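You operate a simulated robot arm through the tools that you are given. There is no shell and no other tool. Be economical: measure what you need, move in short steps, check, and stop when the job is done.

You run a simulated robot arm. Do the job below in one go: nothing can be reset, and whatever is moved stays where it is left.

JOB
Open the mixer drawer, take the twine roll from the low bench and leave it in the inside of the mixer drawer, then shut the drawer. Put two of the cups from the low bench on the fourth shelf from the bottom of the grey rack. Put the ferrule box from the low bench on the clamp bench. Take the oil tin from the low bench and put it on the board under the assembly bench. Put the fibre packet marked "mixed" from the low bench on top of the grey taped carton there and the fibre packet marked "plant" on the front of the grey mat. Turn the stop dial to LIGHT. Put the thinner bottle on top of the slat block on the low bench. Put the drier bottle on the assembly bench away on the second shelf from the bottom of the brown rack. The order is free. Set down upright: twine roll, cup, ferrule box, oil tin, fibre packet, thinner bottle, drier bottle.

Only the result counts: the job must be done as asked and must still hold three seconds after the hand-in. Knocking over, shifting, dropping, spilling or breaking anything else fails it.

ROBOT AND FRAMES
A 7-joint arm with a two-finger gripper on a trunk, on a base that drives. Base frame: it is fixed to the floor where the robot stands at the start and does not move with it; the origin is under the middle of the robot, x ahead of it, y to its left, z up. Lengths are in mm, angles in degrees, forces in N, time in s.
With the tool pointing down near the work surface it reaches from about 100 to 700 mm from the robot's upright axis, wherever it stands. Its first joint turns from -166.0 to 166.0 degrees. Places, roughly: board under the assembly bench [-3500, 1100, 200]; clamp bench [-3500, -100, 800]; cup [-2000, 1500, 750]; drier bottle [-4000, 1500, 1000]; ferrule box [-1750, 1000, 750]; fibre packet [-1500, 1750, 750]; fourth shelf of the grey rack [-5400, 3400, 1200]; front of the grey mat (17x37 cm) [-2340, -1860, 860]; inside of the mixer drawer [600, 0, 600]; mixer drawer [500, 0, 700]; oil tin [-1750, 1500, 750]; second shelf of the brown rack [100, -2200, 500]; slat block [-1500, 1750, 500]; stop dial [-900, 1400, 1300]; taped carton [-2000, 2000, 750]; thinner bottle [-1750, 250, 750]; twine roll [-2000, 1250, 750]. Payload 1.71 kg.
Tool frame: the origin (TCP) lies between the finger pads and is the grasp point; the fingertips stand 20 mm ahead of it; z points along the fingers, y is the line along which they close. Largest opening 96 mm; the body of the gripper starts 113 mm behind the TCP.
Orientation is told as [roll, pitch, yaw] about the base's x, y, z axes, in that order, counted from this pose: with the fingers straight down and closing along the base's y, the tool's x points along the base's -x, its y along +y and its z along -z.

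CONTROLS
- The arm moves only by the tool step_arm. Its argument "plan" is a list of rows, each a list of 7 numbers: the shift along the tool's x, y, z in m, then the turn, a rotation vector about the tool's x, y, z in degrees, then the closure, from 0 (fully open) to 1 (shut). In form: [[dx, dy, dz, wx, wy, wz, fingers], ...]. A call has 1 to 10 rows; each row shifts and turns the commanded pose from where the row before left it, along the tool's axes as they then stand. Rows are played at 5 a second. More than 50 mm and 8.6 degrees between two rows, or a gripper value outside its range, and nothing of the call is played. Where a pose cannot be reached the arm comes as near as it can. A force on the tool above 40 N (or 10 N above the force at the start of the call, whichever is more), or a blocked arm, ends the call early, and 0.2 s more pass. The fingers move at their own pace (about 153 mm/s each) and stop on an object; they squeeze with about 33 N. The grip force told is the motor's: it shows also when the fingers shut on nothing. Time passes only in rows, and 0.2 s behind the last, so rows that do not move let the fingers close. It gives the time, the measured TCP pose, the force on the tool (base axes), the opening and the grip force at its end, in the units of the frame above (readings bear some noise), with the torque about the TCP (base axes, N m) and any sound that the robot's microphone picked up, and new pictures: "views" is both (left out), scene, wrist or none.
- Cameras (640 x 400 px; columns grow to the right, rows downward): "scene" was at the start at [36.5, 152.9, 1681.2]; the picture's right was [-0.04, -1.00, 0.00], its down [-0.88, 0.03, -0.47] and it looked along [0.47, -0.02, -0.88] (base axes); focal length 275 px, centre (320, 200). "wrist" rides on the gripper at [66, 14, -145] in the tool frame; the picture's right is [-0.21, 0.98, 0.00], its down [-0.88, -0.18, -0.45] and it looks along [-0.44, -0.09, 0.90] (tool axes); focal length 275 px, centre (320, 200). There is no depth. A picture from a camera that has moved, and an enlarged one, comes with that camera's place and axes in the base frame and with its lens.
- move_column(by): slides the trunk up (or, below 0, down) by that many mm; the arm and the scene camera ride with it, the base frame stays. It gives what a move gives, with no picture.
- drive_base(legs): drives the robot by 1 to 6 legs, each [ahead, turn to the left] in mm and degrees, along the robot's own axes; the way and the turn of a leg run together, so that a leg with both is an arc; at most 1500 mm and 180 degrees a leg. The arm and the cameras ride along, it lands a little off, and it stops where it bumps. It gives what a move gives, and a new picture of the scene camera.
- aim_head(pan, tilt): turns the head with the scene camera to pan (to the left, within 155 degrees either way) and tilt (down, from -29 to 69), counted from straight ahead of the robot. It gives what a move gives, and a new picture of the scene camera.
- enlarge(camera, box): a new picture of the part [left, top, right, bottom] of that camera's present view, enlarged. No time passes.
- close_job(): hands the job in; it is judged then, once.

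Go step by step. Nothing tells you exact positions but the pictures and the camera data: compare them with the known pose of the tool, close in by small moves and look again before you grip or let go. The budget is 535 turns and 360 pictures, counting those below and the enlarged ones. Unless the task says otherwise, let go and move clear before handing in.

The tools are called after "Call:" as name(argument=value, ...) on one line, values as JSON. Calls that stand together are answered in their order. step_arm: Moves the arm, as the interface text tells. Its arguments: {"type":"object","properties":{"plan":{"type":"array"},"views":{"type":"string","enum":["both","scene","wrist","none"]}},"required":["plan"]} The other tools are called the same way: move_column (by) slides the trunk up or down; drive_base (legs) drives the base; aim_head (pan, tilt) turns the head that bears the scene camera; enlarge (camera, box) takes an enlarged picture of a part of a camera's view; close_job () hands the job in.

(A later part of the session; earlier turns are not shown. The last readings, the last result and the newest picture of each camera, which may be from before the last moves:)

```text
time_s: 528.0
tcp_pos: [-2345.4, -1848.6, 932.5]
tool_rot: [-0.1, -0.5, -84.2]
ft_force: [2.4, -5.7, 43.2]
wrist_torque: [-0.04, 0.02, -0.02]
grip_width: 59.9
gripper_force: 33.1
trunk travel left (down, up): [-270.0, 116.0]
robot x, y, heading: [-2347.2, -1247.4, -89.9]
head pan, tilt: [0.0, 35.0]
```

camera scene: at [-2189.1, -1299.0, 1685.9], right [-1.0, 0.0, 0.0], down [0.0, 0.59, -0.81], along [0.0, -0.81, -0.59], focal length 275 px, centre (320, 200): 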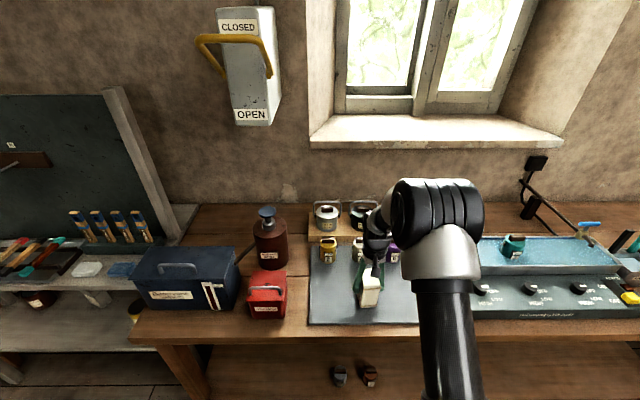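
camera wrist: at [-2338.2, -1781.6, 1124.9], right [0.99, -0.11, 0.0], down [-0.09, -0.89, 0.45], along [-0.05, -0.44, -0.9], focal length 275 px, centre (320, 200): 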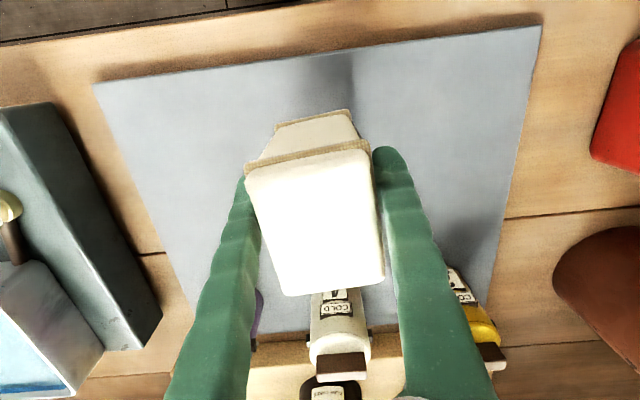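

Firm contact. I'll ease up a few mm and release.

Call:
step_arm(plan=[[0, 0, -0.004, 0, 0, 0, 1], [0, 0, 0, 0, 0, 0, 0.45], [0, 0, 0, 0, 0, 0, 0.1], [0, 0, 0, 0, 0, 0, 0], [0, 0, -0.04, 0, 0, 0, 0], [0, 0, -0.045, 0, 0, 0, 0], [0, 0, -0.045, 0, 0, 0, 0], [0, 0, -0.045, 0, 0, 0, 0]], views="both")

Call:
enlarge(camera="scene", box=[300, 220, 440, 340])

```text
time_s: 529.8
tcp_pos: [-2344.5, -1846.6, 1109.1]
tool_rot: [0.0, 0.0, -84.2]
ft_force: [-0.2, 0.6, 0.0]
wrist_torque: [0.0, -0.01, 0.01]
grip_width: 96.1
gripper_force: 0.0
trunk travel left (down, up): [-270.0, 116.0]
robot x, y, heading: [-2347.8, -1246.6, -89.8]
head pan, tilt: [0.0, 35.0]
camera scene: at [-2189.1, -1298.2, 1686.0], right [-1.0, 0.0, 0.0], down [0.0, 0.59, -0.81], along [0.0, -0.81, -0.59], focal length 275 px, centre (320, 200)
camera wrist: at [-2336.7, -1780.6, 1253.6], right [0.99, -0.11, 0.0], down [-0.09, -0.89, 0.45], along [-0.05, -0.44, -0.9], focal length 275 px, centre (320, 200)
```

scene: 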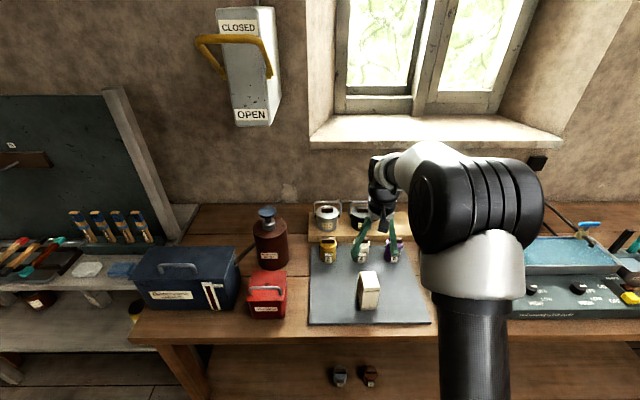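
wrist: 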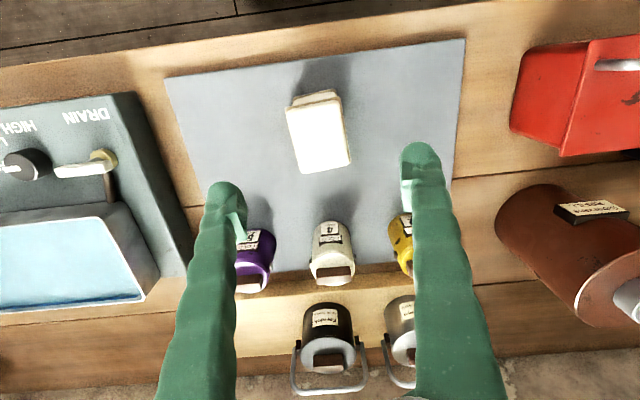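

```text
3.33 times, centred on (370, 280) of scene
camera zoom: at [-2189.1, -1298.2, 1686.0], right [-1.0, 0.0, 0.0], down [0.0, 0.59, -0.81], along [0.0, -0.81, -0.59], focal length 915 px, centre (153, -67)
```

zoom: 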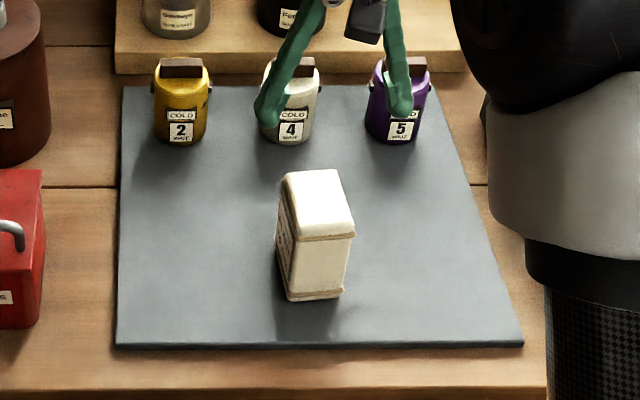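

PLANT stands on the front of the mat. Next come the cups: I'll back away, turn via the west side and go north up the aisle.

Call:
drive_base(legs=[[-700, 0], [0, -175], [1500, 0], [0, -5], [500, 0]])

Call:
aim_head(pan=-65, tilt=55)

```text
time_s: 553.0
tcp_pos: [-2632.5, 2021.9, 1107.7]
tool_rot: [-0.1, 0.0, 98.7]
ft_force: [1.2, 0.1, 0.1]
wrist_torque: [-0.04, -0.03, -0.02]
grip_width: 95.8
gripper_force: 0.0
trunk travel left (down, up): [-270.0, 116.0]
robot x, y, heading: [-2600.2, 1417.7, 93.2]
head pan, tilt: [0.0, 35.0]
camera scene: at [-2755.0, 1469.0, 1685.8], right [1.0, 0.05, 0.0], down [0.03, -0.59, -0.81], along [-0.04, 0.81, -0.59], focal length 275 px, centre (320, 200)
```

scene: 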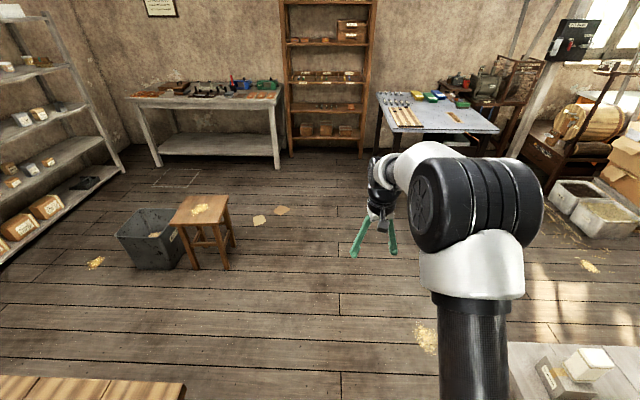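

```text
time_s: 554.4
tcp_pos: [-2632.0, 2005.4, 1116.3]
tool_rot: [-0.1, -0.9, 98.6]
ft_force: [0.0, -1.9, -1.1]
wrist_torque: [0.01, 0.0, -0.02]
grip_width: 95.9
gripper_force: 0.2
trunk travel left (down, up): [-270.0, 116.0]
robot x, y, heading: [-2599.8, 1422.6, 92.8]
head pan, tilt: [-65.0, 55.0]
camera scene: at [-2686.6, 1413.2, 1658.6], right [0.47, -0.88, 0.02], down [-0.72, -0.39, -0.57], along [0.51, 0.26, -0.82], focal length 275 px, centre (320, 200)
```

scene: 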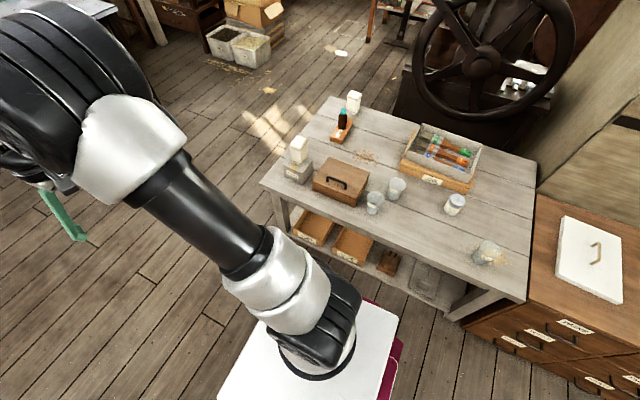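

I'll swing the arm to the right (east), drawing in a bit, ready for a 45° tilted grasp of the nearer cup.

Call:
step_arm(plan=[[0.045, 0, 0, 0, 0.9, 0, 0], [0.045, 0, 0, 0, 0, 0, 0], [0.002, -0.044, 0, 0, 0, 5.2, 0], [0.002, -0.044, 0, 0, 0, 5.2, 0], [0.002, -0.044, 0, 0, 0, 5.2, 0], [0.002, -0.044, 0, 0, 0, 5.2, 0], [0.002, -0.044, 0, 0, 0, 5.2, 0], [0.002, -0.044, 0, 0, 0, 5.2, 0], [0.002, -0.044, 0, 0, 0, 5.2, 0], [0.002, -0.044, 0, 0, 0, 5.2, 0]], views="none")

Call:
step_arm(plan=[[0.002, -0.044, 0.02, 0, 0, 5.2, 0], [0.002, -0.044, 0.02, 0, 0, 5.2, 0], [0.002, -0.044, 0.02, 0, 0, 5.2, 0], [0.002, -0.044, 0.02, 0, 0, 5.2, 0], [0.002, -0.044, 0.02, 0, 0, 5.2, 0], [0.002, -0.044, 0.02, 0, 0, 5.2, 0], [0.002, -0.044, 0.02, 0, 0, 5.2, 0], [0.002, -0.044, 0.02, 0, 0, 5.2, 0], [0.002, -0.044, 0.0, 0, 0, 5.2, 0]], views="none")

Call:
step_arm(plan=[[0, 0, 0, 0, -8.5, 0, 0], [0, 0, 0, 0, -8.5, 0, 0], [0, 0, 0, 0, -8.5, 0, 0], [0, 0, 0, 0, -8.5, 0, 0], [0, 0, 0, 0, -8.5, 0, 0], [0, 0, 0, 0, 0, 0, 0]], views="both")

```text
time_s: 556.5
tcp_pos: [-2281.2, 1844.1, 1114.3]
tool_rot: [0.0, -0.1, 56.9]
ft_force: [0.0, 0.1, 0.1]
wrist_torque: [-0.03, 0.03, 0.0]
grip_width: 96.1
gripper_force: 0.0
trunk travel left (down, up): [-270.0, 116.0]
robot x, y, heading: [-2597.8, 1416.0, 92.8]
head pan, tilt: [-65.0, 55.0]
```

```text
time_s: 558.5
tcp_pos: [-2067.5, 1522.8, 957.5]
tool_rot: [0.1, -0.2, 10.1]
ft_force: [0.1, 0.1, -0.3]
wrist_torque: [0.0, -0.03, 0.03]
grip_width: 96.3
gripper_force: 0.0
trunk travel left (down, up): [-270.0, 116.0]
robot x, y, heading: [-2600.9, 1414.5, 92.9]
head pan, tilt: [-65.0, 55.0]
```

```text
time_s: 560.0
tcp_pos: [-2069.1, 1521.2, 957.0]
tool_rot: [0.1, -42.7, 10.1]
ft_force: [-0.4, -0.2, 0.6]
wrist_torque: [0.02, -0.02, 0.01]
grip_width: 96.0
gripper_force: 0.1
trunk travel left (down, up): [-270.0, 116.0]
robot x, y, heading: [-2600.0, 1417.6, 93.1]
head pan, tilt: [-65.0, 55.0]
camera scene: at [-2686.7, 1412.7, 1658.6], right [0.47, -0.88, 0.01], down [-0.72, -0.39, -0.57], along [0.51, 0.25, -0.82], focal length 275 px, centre (320, 200)
camera wrist: at [-2214.5, 1509.3, 1019.3], right [-0.02, 0.99, 0.14], down [0.37, -0.12, 0.92], along [0.93, 0.07, -0.36], focal length 275 px, centre (320, 200)
```

scene: 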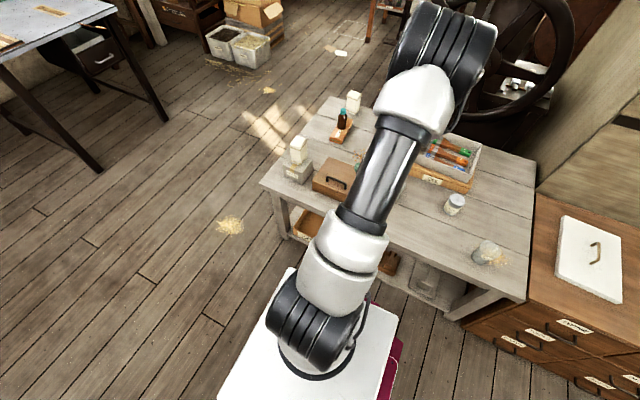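
wrist: 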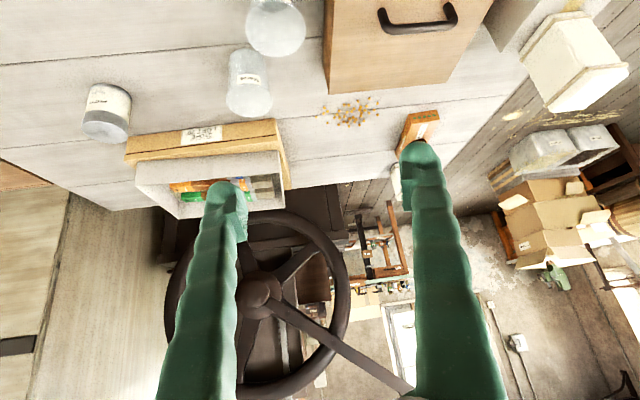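

Both cups are visible. I'll take cup B first at about (-1959, 1506): square up the yaw and move to a pre-grasp point.

Call:
step_arm(plan=[[0, 0, 0, 3.4, 0, 3.7, 0], [0, 0, 0, 3.4, 0, 3.7, 0], [0.0284, -0.003, 0.0394, 0, 0, 0, 0], [0.0284, -0.003, 0.0394, 0, 0, 0, 0], [0.0284, -0.003, 0.0394, 0, 0, 0, 0], [0.0284, -0.003, 0.0394, 0, 0, 0, 0], [0, 0, 0, 0, 0, 0, 0]], views="wrist")

```text
time_s: 561.5
tcp_pos: [-2046.7, 1509.5, 764.5]
tool_rot: [0.0, -42.5, 0.1]
ft_force: [0.0, -0.6, -0.1]
wrist_torque: [0.02, 0.02, -0.01]
grip_width: 96.0
gripper_force: 0.0
trunk travel left (down, up): [-270.0, 116.0]
robot x, y, heading: [-2604.1, 1418.8, 92.7]
head pan, tilt: [-65.0, 55.0]
camera wrist: at [-2192.1, 1522.4, 826.5], right [0.15, 0.98, 0.14], down [0.34, -0.18, 0.92], along [0.93, -0.09, -0.36], focal length 275 px, centre (320, 200)
```

wrist: 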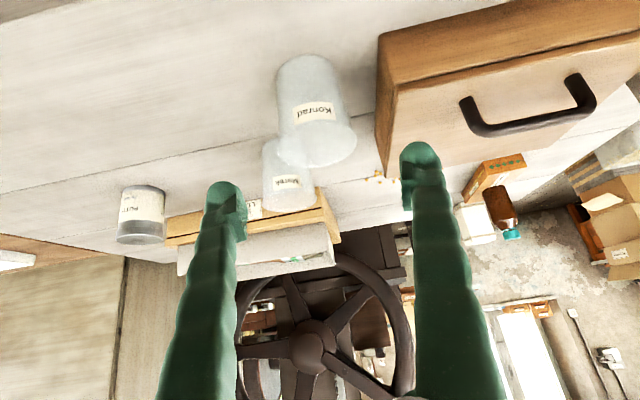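

Cup B's axis is at about (-1948, 1506), with the rim at z≈675. I'll approach along the tool axis.

Call:
step_arm(plan=[[0.02, -0.004, 0.02, 0, 0, 0, 0], [0, 0, 0.04, 0, 0, 0, 0], [0, 0, 0.035, 0, 0, 0, 0], [0, 0, 0, 0, 0, 0, 0]], views="wrist")

```text
time_s: 562.5
tcp_pos: [-1996.5, 1505.3, 680.6]
tool_rot: [0.2, -42.5, 0.1]
ft_force: [-0.7, 0.0, 0.4]
wrist_torque: [0.01, 0.01, -0.02]
grip_width: 95.9
gripper_force: 0.1
trunk travel left (down, up): [-270.0, 116.0]
robot x, y, heading: [-2598.1, 1420.5, 92.8]
head pan, tilt: [-65.0, 55.0]
camera wrist: at [-2142.0, 1518.7, 743.3], right [0.15, 0.98, 0.14], down [0.34, -0.18, 0.92], along [0.93, -0.09, -0.36], focal length 275 px, centre (320, 200)
```

wrist: 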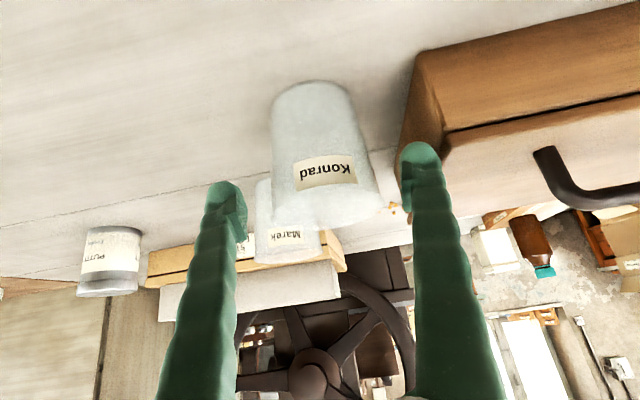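

It's aligned, and the north finger clears the box by about 25 mm. I'll advance and grip.

Call:
step_arm(plan=[[0.002, 0, 0.04, 0, 0, 0, 0], [0, 0, 0.029, 0, 0, 0, 0], [0, 0, 0, 0, 0, 0, 0.1], [0, 0, 0, 0, 0, 0, 1], [0, 0, 0, 0, 0, 0, 1], [0, 0, 0, 0, 0, 0, 1]], views="wrist")

```text
time_s: 564.0
tcp_pos: [-1948.4, 1505.0, 631.2]
tool_rot: [0.1, -42.6, 0.2]
ft_force: [-0.1, 0.3, 0.1]
wrist_torque: [0.0, -0.02, -0.02]
grip_width: 81.2
gripper_force: 33.5
trunk travel left (down, up): [-270.0, 116.0]
robot x, y, heading: [-2599.1, 1415.1, 92.9]
head pan, tilt: [-65.0, 55.0]
camera wrist: at [-2094.5, 1519.2, 692.4], right [0.15, 0.98, 0.14], down [0.34, -0.18, 0.92], along [0.93, -0.09, -0.36], focal length 275 px, centre (320, 200)
```

wrist: 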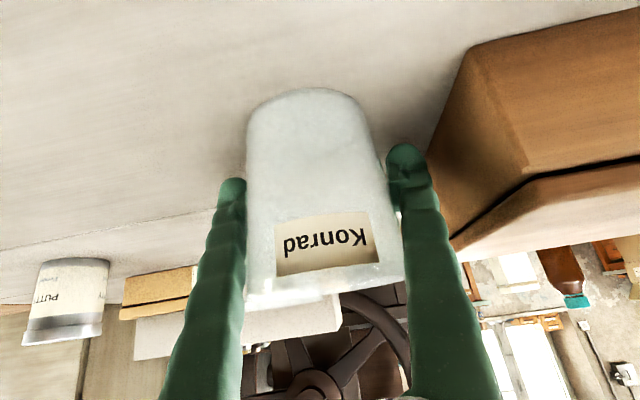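

The cup is gripped. I'll lift straight up.

Call:
step_arm(plan=[[-0.0135, 0, -0.0147, 0, 0, 0, 1], [-0.027, 0, -0.0295, 0, 0, 0, 1], [-0.027, 0, -0.0295, 0, 0, 0, 1], [-0.027, 0, -0.0295, 0, 0, 0, 1], [-0.027, 0, -0.0295, 0, 0, 0, 1], [-0.027, 0, -0.0295, 0, 0, 0, 1], [-0.027, 0, -0.0295, 0, 0, 0, 1]], views="wrist")

```text
time_s: 565.5
tcp_pos: [-1951.6, 1506.1, 886.0]
tool_rot: [0.1, -42.6, 0.1]
ft_force: [0.2, 0.1, 0.4]
wrist_torque: [0.01, -0.01, -0.05]
grip_width: 81.1
gripper_force: 33.3
trunk travel left (down, up): [-270.0, 116.0]
robot x, y, heading: [-2602.7, 1421.2, 92.9]
head pan, tilt: [-65.0, 55.0]
camera wrist: at [-2097.1, 1519.6, 949.5], right [0.15, 0.98, 0.14], down [0.35, -0.18, 0.92], along [0.93, -0.09, -0.37], focal length 275 px, centre (320, 200)
```

wrist: 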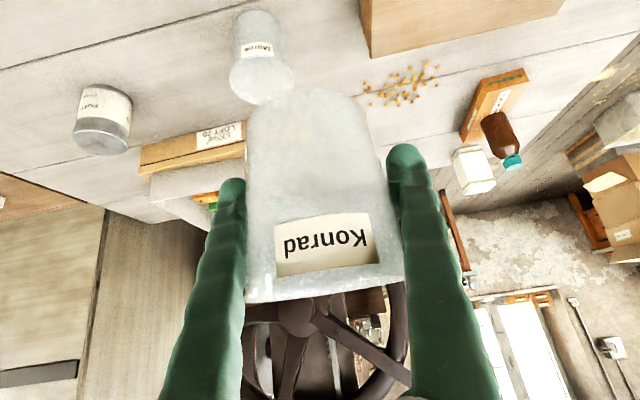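

The cup is secure. I'll pull in, raise, and swing to the robot's front while keeping the same tilt.

Call:
step_arm(plan=[[0.02, 0, -0.045, 0, 0, 0, 1], [0.02, 0, -0.045, 0, 0, 0, 1], [0.02, 0, -0.045, 0, 0, 0, 1], [0.0015, 0.044, -0.0014, -3.38, 0, -3.69, 1], [0.0015, 0.044, -0.0014, -3.38, 0, -3.69, 1], [0.0015, 0.044, -0.0014, -3.38, 0, -3.69, 1], [0.0015, 0.044, -0.0014, -3.38, 0, -3.69, 1], [0.0015, 0.044, -0.0014, -3.38, 0, -3.69, 1], [0.0015, 0.044, -0.0014, -3.38, 0, -3.69, 1], [0.0015, 0.044, -0.0014, -3.38, 0, -3.69, 1]], views="none")

Call:
step_arm(plan=[[0.0015, 0.044, -0.0014, -3.38, 0, -3.69, 1], [0.0015, 0.044, -0.0014, -3.38, 0, -3.69, 1], [0.0015, 0.044, -0.0014, -3.38, 0, -3.69, 1], [0.0015, 0.044, -0.0014, -3.38, 0, -3.69, 1], [0.0015, 0.044, -0.0014, -3.38, 0, -3.69, 1], [0.0015, 0.044, -0.0014, -3.38, 0, -3.69, 1], [0.0015, 0.044, -0.0014, -3.38, 0, -3.69, 1], [0.0015, 0.044, -0.0014, -3.38, 0, -3.69, 1], [0.0015, 0.044, -0.0014, -3.38, 0, -3.69, 1], [0.0015, 0.044, -0.0014, -3.38, 0, -3.69, 1]], views="wrist")

```text
time_s: 567.8
tcp_pos: [-2182.5, 1795.7, 947.1]
tool_rot: [0.1, -42.6, 35.3]
ft_force: [-0.1, 0.3, -0.8]
wrist_torque: [-0.01, -0.01, -0.03]
grip_width: 81.1
gripper_force: 33.7
trunk travel left (down, up): [-270.0, 116.0]
robot x, y, heading: [-2598.1, 1418.3, 92.7]
head pan, tilt: [-65.0, 55.0]
```

```text
time_s: 570.0
tcp_pos: [-2549.6, 2006.1, 946.5]
tool_rot: [-0.2, -42.5, 85.5]
ft_force: [0.3, -0.5, -1.8]
wrist_torque: [0.03, -0.04, 0.01]
grip_width: 81.0
gripper_force: 32.8
trunk travel left (down, up): [-270.0, 116.0]
robot x, y, heading: [-2599.7, 1420.2, 92.9]
head pan, tilt: [-65.0, 55.0]
camera wrist: at [-2574.6, 1860.9, 1009.3], right [-0.96, 0.23, 0.14], down [0.21, 0.33, 0.92], along [0.17, 0.92, -0.37], focal length 275 px, centre (320, 200)
```

wrist: 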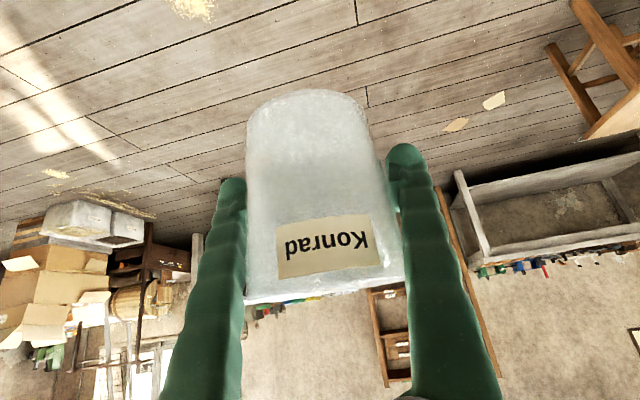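

Call:
drive_base(legs=[[900, 0], [0, 87], [1500, 0], [350, 0]])

Call:
aim_head(pan=-40, tilt=20)

```text
time_s: 589.0
tcp_pos: [-5058.7, 2378.3, 945.9]
tool_rot: [-0.1, -42.3, 173.3]
ft_force: [-1.0, -0.3, -0.1]
wrist_torque: [0.01, 0.0, -0.03]
grip_width: 80.0
gripper_force: 33.2
trunk travel left (down, up): [-270.0, 116.0]
robot x, y, heading: [-4472.1, 2299.8, -179.3]
head pan, tilt: [-65.0, 55.0]
camera scene: at [-4469.3, 2215.3, 1658.6], right [0.9, 0.43, 0.02], down [0.37, -0.74, -0.57], along [-0.23, 0.52, -0.82], focal length 275 px, centre (320, 200)
```

scene: 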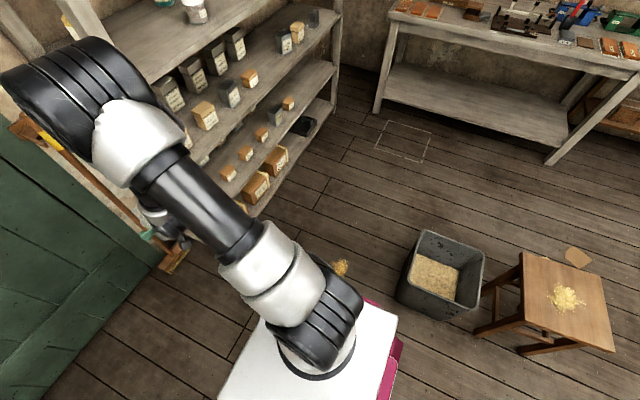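

```text
time_s: 590.0
tcp_pos: [-5043.4, 2377.8, 956.2]
tool_rot: [-0.1, -43.4, 173.2]
ft_force: [-0.2, 1.3, -0.8]
wrist_torque: [-0.02, 0.03, 0.01]
grip_width: 80.2
gripper_force: 33.5
trunk travel left (down, up): [-270.0, 116.0]
robot x, y, heading: [-4476.2, 2303.8, -179.5]
head pan, tilt: [-40.0, 20.0]
camera scene: at [-4508.7, 2209.4, 1710.0], right [0.63, 0.77, 0.01], down [0.28, -0.22, -0.94], along [-0.72, 0.59, -0.35], focal length 275 px, centre (320, 200)
```

scene: 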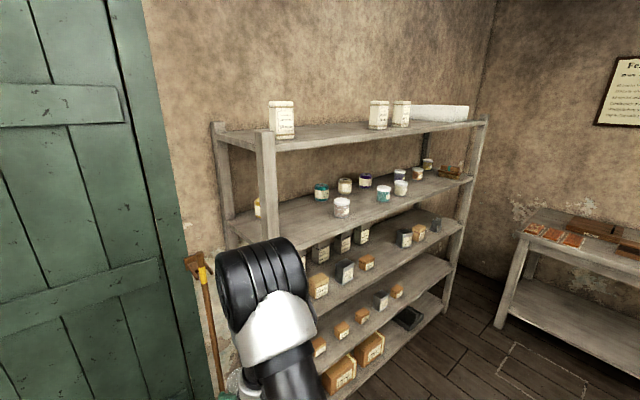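

The rack has five shelves, and the fourth has small jars with free front space. I'll raise the trunk and position in front of its left part.

Call:
drive_base(legs=[[100, 0], [0, -90.5], [640, 0], [0, 90]])

Call:
move_column(by=116)

Call:
aim_head(pan=0, tilt=30)

```text
time_s: 600.3
tcp_pos: [-4607.4, 3479.7, 975.0]
tool_rot: [0.3, -45.3, 93.5]
ft_force: [0.3, -0.3, 0.7]
wrist_torque: [-0.01, 0.03, 0.03]
grip_width: 79.7
gripper_force: 33.0
trunk travel left (down, up): [-270.0, 116.0]
robot x, y, heading: [-4579.3, 2939.7, 101.1]
head pan, tilt: [-40.0, 20.0]
stopped in leg 4: the robot was blocked; the commanded pose is now the measured one
camera scene: at [-4676.3, 2954.9, 1710.2], right [0.88, -0.48, 0.01], down [-0.16, -0.31, -0.94], along [0.45, 0.82, -0.35], focal length 275 px, centre (320, 200)
```

scene: 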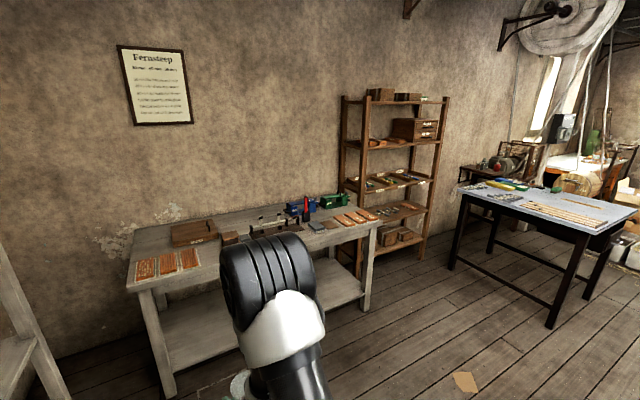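

```text
time_s: 601.8
tcp_pos: [-4609.2, 3483.2, 1089.6]
tool_rot: [0.4, -45.1, 93.5]
ft_force: [-0.6, -0.3, 0.1]
wrist_torque: [0.01, 0.05, 0.02]
grip_width: 79.5
gripper_force: 33.4
trunk travel left (down, up): [-386.0, 0.0]
robot x, y, heading: [-4581.6, 2938.0, 101.4]
head pan, tilt: [-40.0, 20.0]
```

```text
time_s: 602.9
tcp_pos: [-4609.5, 3482.6, 1090.2]
tool_rot: [0.4, -45.1, 93.5]
ft_force: [0.3, 0.0, -0.6]
wrist_torque: [-0.01, 0.0, -0.01]
grip_width: 79.3
gripper_force: 33.7
trunk travel left (down, up): [-386.0, 0.0]
robot x, y, heading: [-4577.3, 2936.5, 101.3]
head pan, tilt: [0.0, 30.0]
camera scene: at [-4740.1, 2967.3, 1809.4], right [0.98, 0.2, 0.0], down [0.1, -0.5, -0.86], along [-0.17, 0.84, -0.51], focal length 275 px, centre (320, 200)
```

scene: 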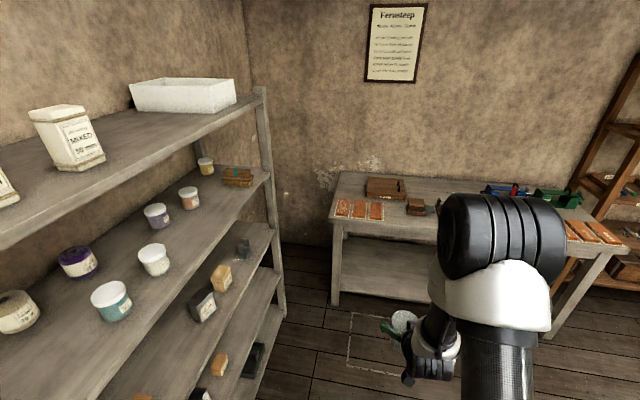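

The turn was blocked, possibly by the bin on the right. I'll look.

Call:
aim_head(pan=-100, tilt=55)

Call:
aim_head(pan=80, tilt=45)

```text
time_s: 604.6
tcp_pos: [-4608.4, 3483.8, 1089.4]
tool_rot: [0.4, -45.2, 93.6]
ft_force: [0.4, 0.2, -0.3]
wrist_torque: [-0.02, -0.01, 0.03]
grip_width: 78.9
gripper_force: 33.2
trunk travel left (down, up): [-386.0, 0.0]
robot x, y, heading: [-4579.9, 2936.9, 101.3]
head pan, tilt: [-100.0, 55.0]
camera scene: at [-4650.2, 2879.8, 1775.0], right [0.02, -1.0, 0.02], down [-0.82, -0.03, -0.58], along [0.58, 0.0, -0.82], focal length 275 px, centre (320, 200)
```

scene: 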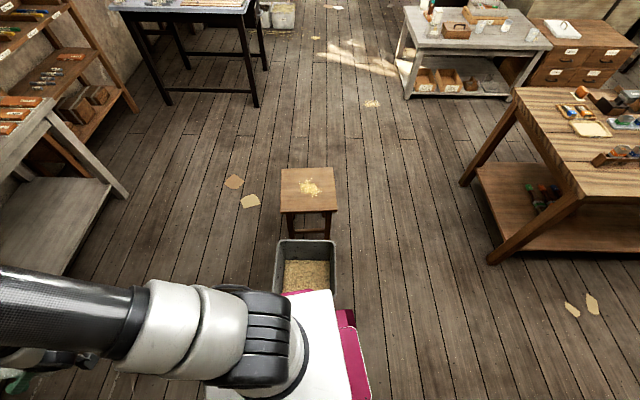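

```text
time_s: 607.3
tcp_pos: [-4608.1, 3483.7, 1089.1]
tool_rot: [0.4, -45.1, 93.5]
ft_force: [0.0, -0.5, -0.7]
wrist_torque: [0.02, 0.03, 0.01]
grip_width: 78.0
gripper_force: 33.1
trunk travel left (down, up): [-386.0, 0.0]
robot x, y, heading: [-4579.9, 2941.6, 101.6]
head pan, tilt: [80.0, 45.0]
camera scene: at [-4803.7, 2876.3, 1788.0], right [-0.02, 1.0, -0.02], down [0.71, 0.01, -0.7], along [-0.7, -0.03, -0.71], focal length 275 px, centre (320, 200)
```

scene: 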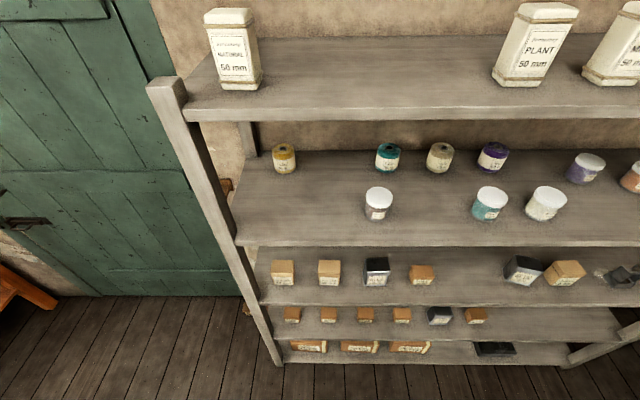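

The robot is beside the bin. I'll back up, shift closer to the rack and come in again. Free spots on shelf four are near y≈2830 and y≈3175.

Call:
drive_base(legs=[[-480, 0], [0, 78.5], [210, 0], [0, -90], [470, 0]])

```text
time_s: 615.4
tcp_pos: [-5183.8, 2571.0, 1092.3]
tool_rot: [0.6, -44.7, 170.0]
ft_force: [-1.6, 0.4, -0.6]
wrist_torque: [0.01, -0.06, -0.03]
grip_width: 76.0
gripper_force: 33.4
trunk travel left (down, up): [-386.0, 0.0]
robot x, y, heading: [-4664.0, 2472.8, 179.4]
head pan, tilt: [80.0, 45.0]
stopped in leg 3: the force on the tool passed its limit at 113 N (the readings are from after the stop); the commanded pose is now the measured one
camera scene: at [-4604.8, 2241.2, 1787.0], right [-0.98, 0.18, 0.01], down [0.12, 0.7, -0.71], along [-0.13, -0.69, -0.71], focal length 275 px, centre (320, 200)
```

scene: 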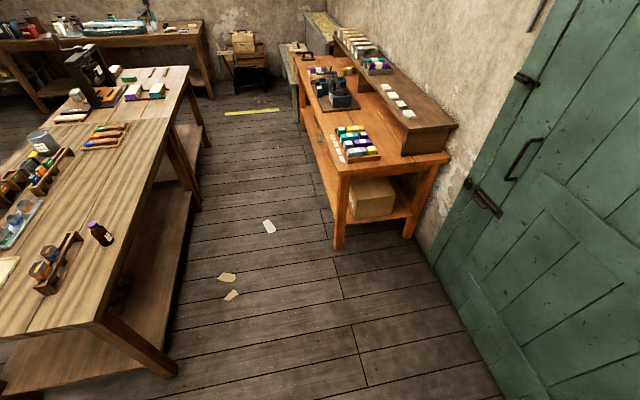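

The hand touched something, probably the rack's corner. I'll back off immediately and check the cup.

Call:
drive_base(legs=[[-120, 0]])

Call:
step_arm(plan=[[0, 0, 0, 0, 0, 0, 1]], views="wrist")

Call:
aim_head(pan=-25, tilt=35)

```text
time_s: 616.7
tcp_pos: [-5089.7, 2569.1, 1078.9]
tool_rot: [0.4, -43.5, 170.5]
ft_force: [-0.8, -0.2, 0.4]
wrist_torque: [0.0, -0.05, -0.02]
grip_width: 75.7
gripper_force: 32.9
trunk travel left (down, up): [-386.0, 0.0]
robot x, y, heading: [-4548.3, 2471.7, 179.5]
head pan, tilt: [80.0, 45.0]
camera scene: at [-4542.2, 2241.2, 1788.1], right [-0.98, 0.19, -0.02], down [0.15, 0.69, -0.7], along [-0.12, -0.69, -0.71], focal length 275 px, centre (320, 200)
```

scene: 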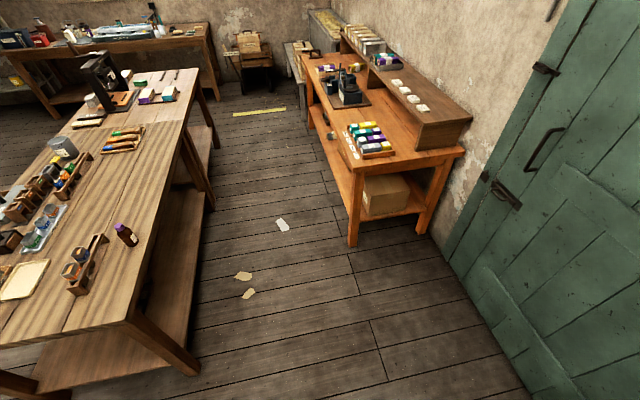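

```text
time_s: 617.1
tcp_pos: [-5049.4, 2568.9, 1097.3]
tool_rot: [0.8, -45.5, 170.2]
ft_force: [-1.7, -0.1, -0.5]
wrist_torque: [-0.03, -0.05, -0.02]
grip_width: 75.3
gripper_force: 32.7
trunk travel left (down, up): [-386.0, 0.0]
robot x, y, heading: [-4545.5, 2474.6, 179.4]
head pan, tilt: [80.0, 45.0]
camera wrist: at [-4904.0, 2530.4, 1152.1], right [-0.3, -0.94, 0.16], down [-0.26, 0.24, 0.94], along [-0.92, 0.24, -0.32], focal length 275 px, centre (320, 200)
```

wrist: 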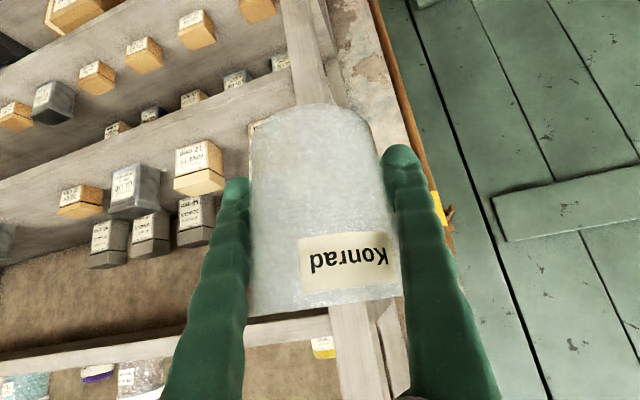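

```text
time_s: 618.9
tcp_pos: [-5064.7, 2567.8, 1091.1]
tool_rot: [0.6, -44.8, 170.2]
ft_force: [0.4, -0.9, 0.5]
wrist_torque: [0.01, 0.0, 0.0]
grip_width: 75.4
gripper_force: 33.1
trunk travel left (down, up): [-386.0, 0.0]
robot x, y, heading: [-4547.3, 2477.3, 179.3]
head pan, tilt: [-25.0, 35.0]
camera scene: at [-4591.8, 2358.5, 1801.8], right [0.43, 0.9, 0.01], down [0.53, -0.25, -0.81], along [-0.73, 0.35, -0.58], focal length 275 px, centre (320, 200)
```

scene: 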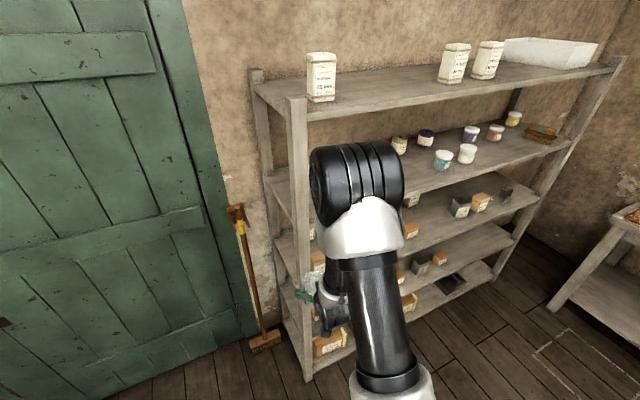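

The cup crept slightly in the grip but is still upright. I'll raise the arm above shelf height, pull in, and re-approach along a diagonal.

Call:
step_arm(plan=[[-0.027, 0, -0.0295, 0, 0, 0, 1], [-0.027, 0, -0.0295, 0, 0, 0, 1], [-0.027, 0, -0.0295, 0, 0, 0, 1], [-0.027, 0, -0.0295, 0, 0, 0, 1], [-0.027, 0, -0.0295, 0, 0, 0, 1], [0.0285, 0, -0.028, 0, 0, 0, 1], [0.0285, 0, -0.028, 0, 0, 0, 1]], views="none")

Call:
drive_base(legs=[[0, -74], [480, 0], [0, 74]])

Call:
aim_head(pan=10, tilt=35)

```text
time_s: 620.5
tcp_pos: [-4982.4, 2552.6, 1293.2]
tool_rot: [0.6, -45.3, 170.3]
ft_force: [0.5, 0.2, 0.3]
wrist_torque: [0.01, 0.01, -0.02]
grip_width: 75.1
gripper_force: 33.1
trunk travel left (down, up): [-386.0, 0.0]
robot x, y, heading: [-4547.0, 2474.8, 179.6]
head pan, tilt: [-25.0, 35.0]
```

```text
time_s: 631.2
tcp_pos: [-5118.8, 3012.1, 1292.7]
tool_rot: [0.6, -45.1, 170.8]
ft_force: [0.4, -1.3, -0.3]
wrist_torque: [-0.01, -0.02, -0.01]
grip_width: 74.5
gripper_force: 32.9
trunk travel left (down, up): [-386.0, 0.0]
robot x, y, heading: [-4674.4, 2944.2, -180.2]
head pan, tilt: [-25.0, 35.0]
camera scene: at [-4724.0, 2828.1, 1801.7], right [0.42, 0.91, 0.01], down [0.53, -0.24, -0.81], along [-0.73, 0.35, -0.59], focal length 275 px, centre (320, 200)
```

scene: 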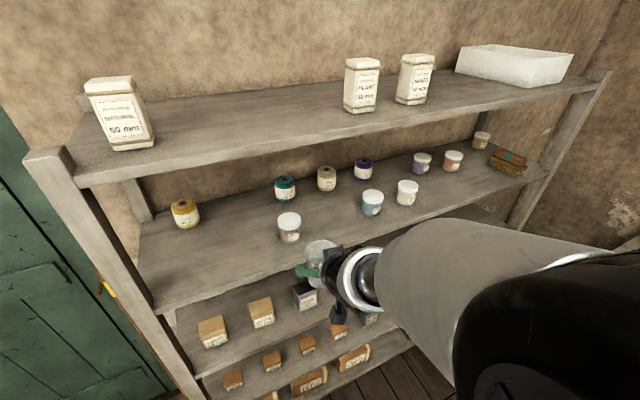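

```text
time_s: 632.2
tcp_pos: [-5116.8, 3014.1, 1315.6]
tool_rot: [0.7, -48.6, 170.7]
ft_force: [0.3, 1.3, -1.3]
wrist_torque: [0.02, 0.01, -0.03]
grip_width: 74.4
gripper_force: 33.2
trunk travel left (down, up): [-386.0, 0.0]
robot x, y, heading: [-4678.3, 2947.8, -180.1]
head pan, tilt: [10.0, 35.0]
camera scene: at [-4731.0, 2775.5, 1801.6], right [-0.17, 0.98, 0.0], down [0.58, 0.1, -0.81], along [-0.8, -0.14, -0.59], focal length 275 px, centre (320, 200)
```

scene: 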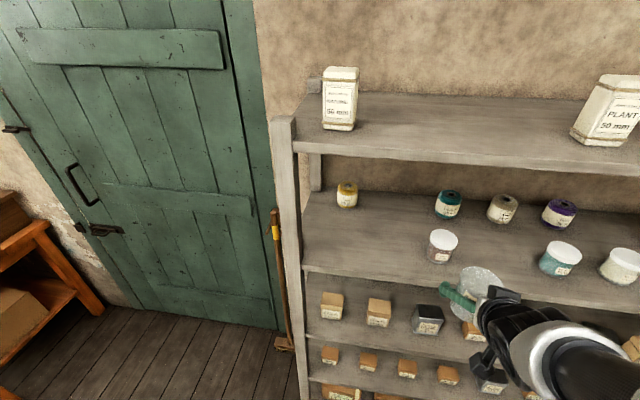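

The cup hangs just outside shelf four, whose top is z≈1198 and front edge x≈-5244. I'll check the cup in the grip.

Call:
step_arm(plan=[[0, 0, 0, 0, 6, 0, 1], [0, 0, 0, 0, 0, 0, 1]], views="wrist")

Call:
enlarge(camera="scene", box=[420, 240, 540, 320])

```text
time_s: 632.8
tcp_pos: [-5101.1, 3011.7, 1298.3]
tool_rot: [0.2, -39.8, 171.1]
ft_force: [-1.1, -0.9, -0.3]
wrist_torque: [0.08, -0.05, -0.03]
grip_width: 74.5
gripper_force: 32.7
trunk travel left (down, up): [-386.0, 0.0]
robot x, y, heading: [-4676.7, 2948.2, -180.4]
head pan, tilt: [10.0, 35.0]
camera wrist: at [-4960.1, 2976.2, 1367.7], right [-0.3, -0.94, 0.14], down [-0.36, 0.25, 0.9], along [-0.88, 0.23, -0.41], focal length 275 px, centre (320, 200)
```

wrist: 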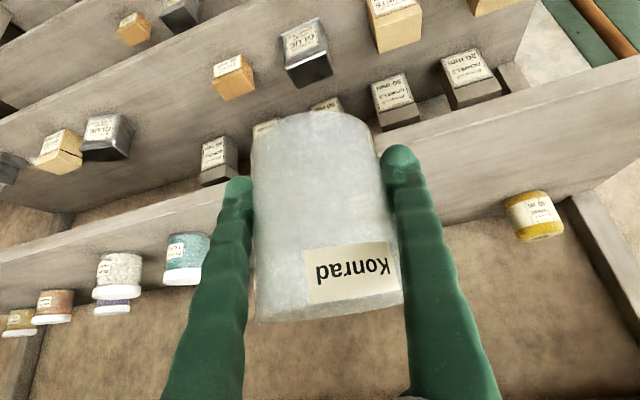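

```text
5.00 times, centred on (480, 280) of scene
camera zoom: at [-4733.5, 2771.4, 1801.0], right [-0.18, 0.98, 0.0], down [0.58, 0.1, -0.81], along [-0.8, -0.14, -0.59], focal length 1373 px, centre (-480, -200)
```

zoom: 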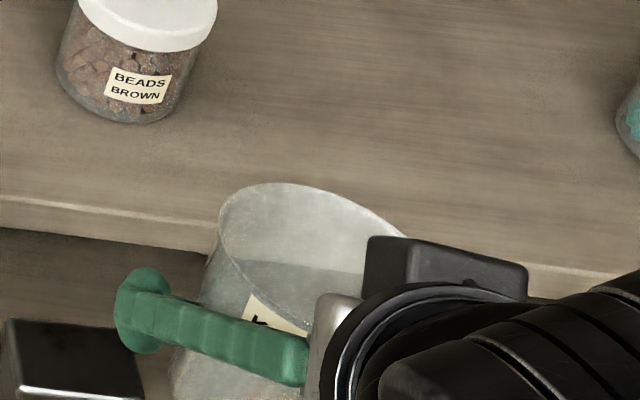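

The cup has slid up about 15 mm in the grip, which is fine. I'll move sideways to the free spot at y≈2820, then forward over the shelf.

Call:
step_arm(plan=[[0.0044, 0.038, -0.004, 0, -2.8, 0, 1], [0.0044, 0.038, -0.004, 0, 0, 0, 1], [0.0044, 0.038, -0.004, 0, 0, 0, 1], [0.0044, 0.038, -0.004, 0, 0, 0, 1], [0.0044, 0.038, -0.004, 0, 0, 0, 1], [0, 0, 0, 0, 0, 0, 1]], views="none")

Call:
step_arm(plan=[[-0.029, 0.006, 0.0266, 0, 0, 0, 1], [-0.029, 0.006, 0.0266, 0, 0, 0, 1], [-0.029, 0.006, 0.0266, 0, 0, 0, 1], [0, 0, 0, 0, 0, 0, 1]], views="both")

```text
time_s: 633.8
tcp_pos: [-5074.6, 2849.7, 1243.9]
tool_rot: [10.3, -31.8, 165.1]
ft_force: [0.2, -0.3, -0.9]
wrist_torque: [0.0, 0.02, 0.02]
grip_width: 74.3
gripper_force: 33.0
trunk travel left (down, up): [-386.0, 0.0]
robot x, y, heading: [-4677.4, 2943.6, -180.0]
head pan, tilt: [10.0, 35.0]
stopped in row 5: the arm was blocked; the commanded pose is now the measured one
```

```text
time_s: 634.5
tcp_pos: [-5125.8, 2744.9, 1274.8]
tool_rot: [12.7, -37.8, 176.9]
ft_force: [0.9, 0.2, 0.1]
wrist_torque: [0.0, 0.06, 0.01]
grip_width: 74.3
gripper_force: 32.8
trunk travel left (down, up): [-386.0, 0.0]
robot x, y, heading: [-4681.8, 2945.1, -180.2]
head pan, tilt: [10.0, 35.0]
stopped in row 3: the arm was blocked; the commanded pose is now the measured one
camera scene: at [-4727.0, 2772.3, 1801.7], right [-0.21, 0.98, 0.0], down [0.57, 0.12, -0.81], along [-0.79, -0.17, -0.58], focal length 275 px, centre (320, 200)
camera wrist: at [-4985.4, 2754.3, 1348.4], right [-0.08, -0.95, 0.3], down [-0.44, 0.3, 0.85], along [-0.9, -0.06, -0.44], focal length 275 px, centre (320, 200)
```

scene: 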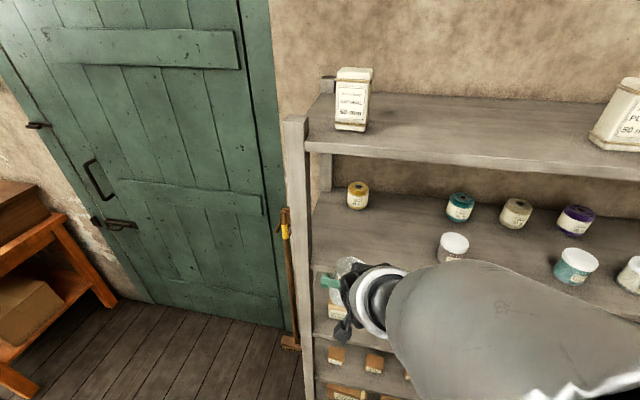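
wrist: 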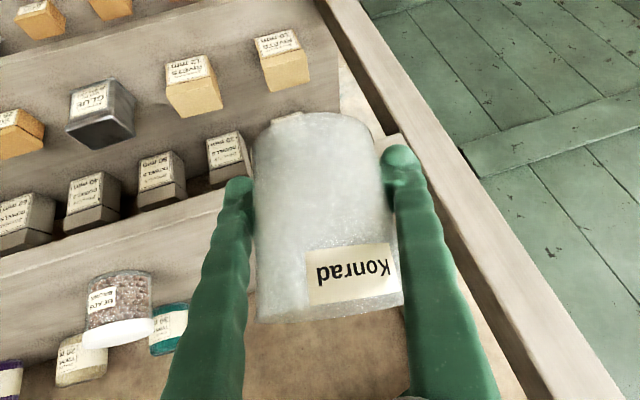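

The arm is cramped this close. I'll back the robot 80 mm, then restore the orientation.

Call:
drive_base(legs=[[-80, 0]])

Call:
step_arm(plan=[[-0.029, 0, 0.0266, 6, 0, 0, 1], [-0.029, 0, 0.0266, 6.7, 0, 0, 1], [0, -0.02, 0, 0, -4.8, 0, 1], [0, -0.02, 0, 0, 0, 0, 1], [0, 0, 0, 0, 0, 0, 1]], views="wrist")

```text
time_s: 635.3
tcp_pos: [-5099.7, 2740.6, 1274.6]
tool_rot: [14.7, -38.0, 175.9]
ft_force: [0.5, 1.8, -0.5]
wrist_torque: [-0.03, 0.03, 0.0]
grip_width: 74.6
gripper_force: 32.9
trunk travel left (down, up): [-386.0, 0.0]
robot x, y, heading: [-4669.7, 2942.8, -179.6]
head pan, tilt: [10.0, 35.0]
stopped in leg 1: the robot was blocked; the commanded pose is now the measured one
camera scene: at [-4710.9, 2779.7, 1802.1], right [-0.14, 0.99, 0.0], down [0.58, 0.08, -0.81], along [-0.81, -0.11, -0.58], focal length 275 px, centre (320, 200)
```

scene: 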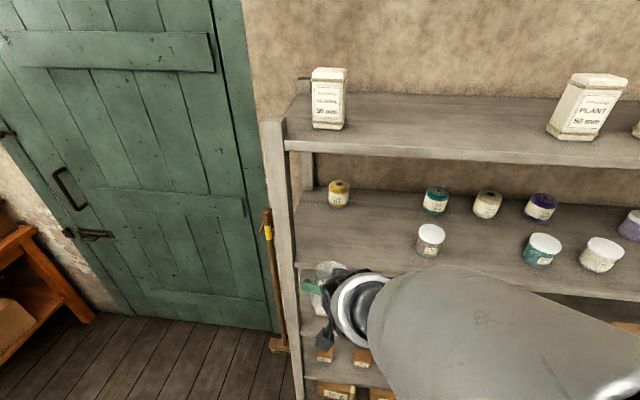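

```text
time_s: 635.8
tcp_pos: [-5150.5, 2740.5, 1304.0]
tool_rot: [18.3, -35.9, 166.9]
ft_force: [-0.1, 0.6, 0.2]
wrist_torque: [-0.06, 0.02, 0.06]
grip_width: 73.8
gripper_force: 33.2
trunk travel left (down, up): [-386.0, 0.0]
robot x, y, heading: [-4670.3, 2947.6, -179.8]
head pan, tilt: [10.0, 35.0]
stopped in row 2: the arm was blocked; the commanded pose is now the measured one
camera wrist: at [-5009.8, 2740.7, 1380.6], right [-0.2, -0.91, 0.37], down [-0.41, 0.42, 0.81], along [-0.89, 0.01, -0.46], focal length 275 px, centre (320, 200)
```

wrist: 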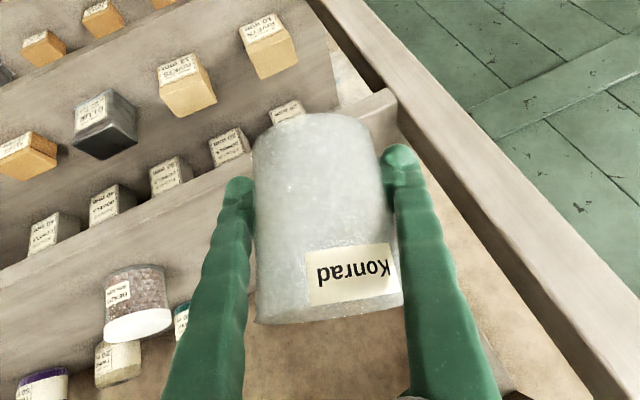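

Call:
step_arm(plan=[[-0.025, -0.015, 0.023, 0, 0, 0, 1], [-0.025, -0.015, 0.023, 0, 0, 0, 1], [-0.025, -0.015, 0.023, 0, 0, 0, 1], [-0.02, 0, 0.018, 3, 0, 0, 1]], views="both")

```text
time_s: 636.2
tcp_pos: [-5154.2, 2747.3, 1301.1]
tool_rot: [18.1, -36.6, 166.8]
ft_force: [0.1, 0.7, -0.8]
wrist_torque: [-0.04, -0.01, 0.0]
grip_width: 74.1
gripper_force: 33.3
trunk travel left (down, up): [-386.0, 0.0]
robot x, y, heading: [-4670.6, 2942.7, -179.6]
head pan, tilt: [10.0, 35.0]
stopped in row 1: the arm was blocked; the commanded pose is now the measured one
camera scene: at [-4724.8, 2782.3, 1801.7], right [-0.13, 0.99, 0.0], down [0.58, 0.07, -0.81], along [-0.8, -0.11, -0.59], focal length 275 px, centre (320, 200)
camera wrist: at [-5013.1, 2747.1, 1375.1], right [-0.2, -0.91, 0.37], down [-0.4, 0.42, 0.81], along [-0.89, 0.01, -0.45], focal length 275 px, centre (320, 200)
```

scene: 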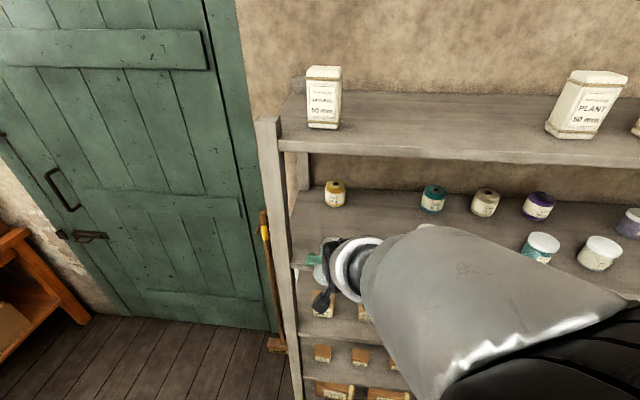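
wrist: 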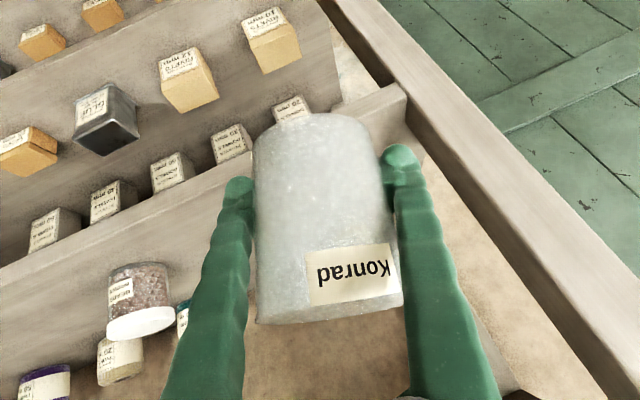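

The elbow is crowding the head mast on the robot's left. I'll move the hand to the right side and use the spot near y≈3175 instead.

Call:
step_arm(plan=[[0.01, -0.04, -0.01, 0, 0, 0, 1], [0.01, -0.04, -0.01, 0, 0, 0, 1], [0.0, -0.045, 0, 0, 0, 0, 1], [0.0, -0.045, 0, 3, 0, 0, 1], [0.0, -0.045, 0, 3, 0, 0, 1], [0.0, -0.045, 0, 3, 0, 0, 1], [0.0, -0.045, 0, 3, 0, 0, 1], [0.0, -0.045, 0, 3, 0, 0, 1]], views="none")

```text
time_s: 636.5
tcp_pos: [-5139.7, 2762.8, 1295.6]
tool_rot: [18.5, -37.3, 165.9]
ft_force: [0.5, -0.6, 0.1]
wrist_torque: [-0.05, -0.01, 0.04]
grip_width: 74.3
gripper_force: 33.0
trunk travel left (down, up): [-386.0, 0.0]
robot x, y, heading: [-4667.3, 2948.7, -179.8]
head pan, tilt: [10.0, 35.0]
stopped in row 1: the arm was blocked; the commanded pose is now the measured one
```

Call:
aim_head(pan=-60, tilt=30)

Call:
step_arm(plan=[[0, -0.03, 0, 0, 0, 0, 1], [0, -0.03, 0, 0, 0, 0, 1], [0, -0.03, 0, 0, 0, 0, 1], [0, -0.03, 0, 0, 0, 0, 1]], views="none")

```text
time_s: 637.9
tcp_pos: [-5138.6, 2760.6, 1296.5]
tool_rot: [18.5, -37.4, 166.2]
ft_force: [-1.2, 0.5, -0.6]
wrist_torque: [0.0, 0.01, -0.01]
grip_width: 74.1
gripper_force: 33.2
trunk travel left (down, up): [-386.0, 0.0]
robot x, y, heading: [-4669.9, 2948.4, -179.8]
head pan, tilt: [-60.0, 30.0]
camera scene: at [-4690.0, 2864.4, 1809.9], right [0.81, 0.59, 0.01], down [0.31, -0.41, -0.86], along [-0.5, 0.7, -0.51], focal length 275 px, centre (320, 200)
```

scene: 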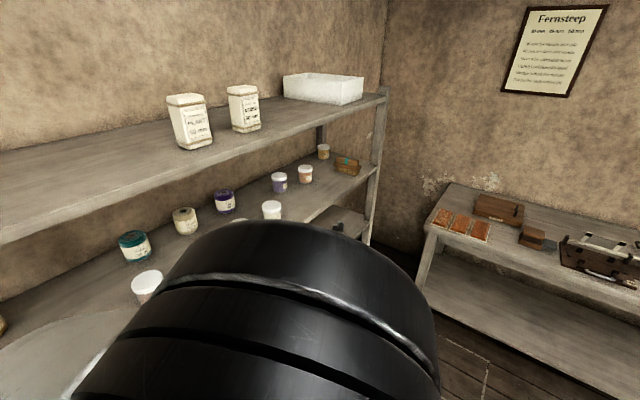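

```text
time_s: 638.2
tcp_pos: [-5124.8, 2770.8, 1291.1]
tool_rot: [18.8, -38.0, 165.8]
ft_force: [0.8, -0.3, -0.1]
wrist_torque: [-0.04, 0.04, 0.01]
grip_width: 74.2
gripper_force: 33.0
trunk travel left (down, up): [-386.0, 0.0]
robot x, y, heading: [-4667.5, 2945.2, -180.0]
head pan, tilt: [-60.0, 30.0]
stopped in row 1: the arm was blocked; the commanded pose is now the measured one
```

Call:
step_arm(plan=[[0, -0.01, 0, 0, 0, 0, 1], [0, -0.01, 0, 0, 0, 0, 1], [0, -0.01, 0, 0, 0, 0, 1], [0, -0.01, 0, 0, 0, 0, 1], [0, -0.01, 0, 0, 0, 0, 1], [0, -0.01, 0, 0, 0, 0, 1], [0, -0.01, 0, 0, 0, 0, 1], [0, -0.01, 0, 0, 0, 0, 1], [0, -0.01, 0, 0, 0, 0, 1], [0, -0.01, 0, 0, 0, 0, 1]], views="none")

```text
time_s: 638.6
tcp_pos: [-5113.3, 2771.1, 1288.1]
tool_rot: [19.9, -37.7, 164.9]
ft_force: [0.6, 0.1, -0.6]
wrist_torque: [-0.02, 0.04, 0.05]
grip_width: 74.0
gripper_force: 33.0
trunk travel left (down, up): [-386.0, 0.0]
robot x, y, heading: [-4674.1, 2945.3, -180.1]
head pan, tilt: [-60.0, 30.0]
stopped in row 1: the arm was blocked; the commanded pose is now the measured one
```

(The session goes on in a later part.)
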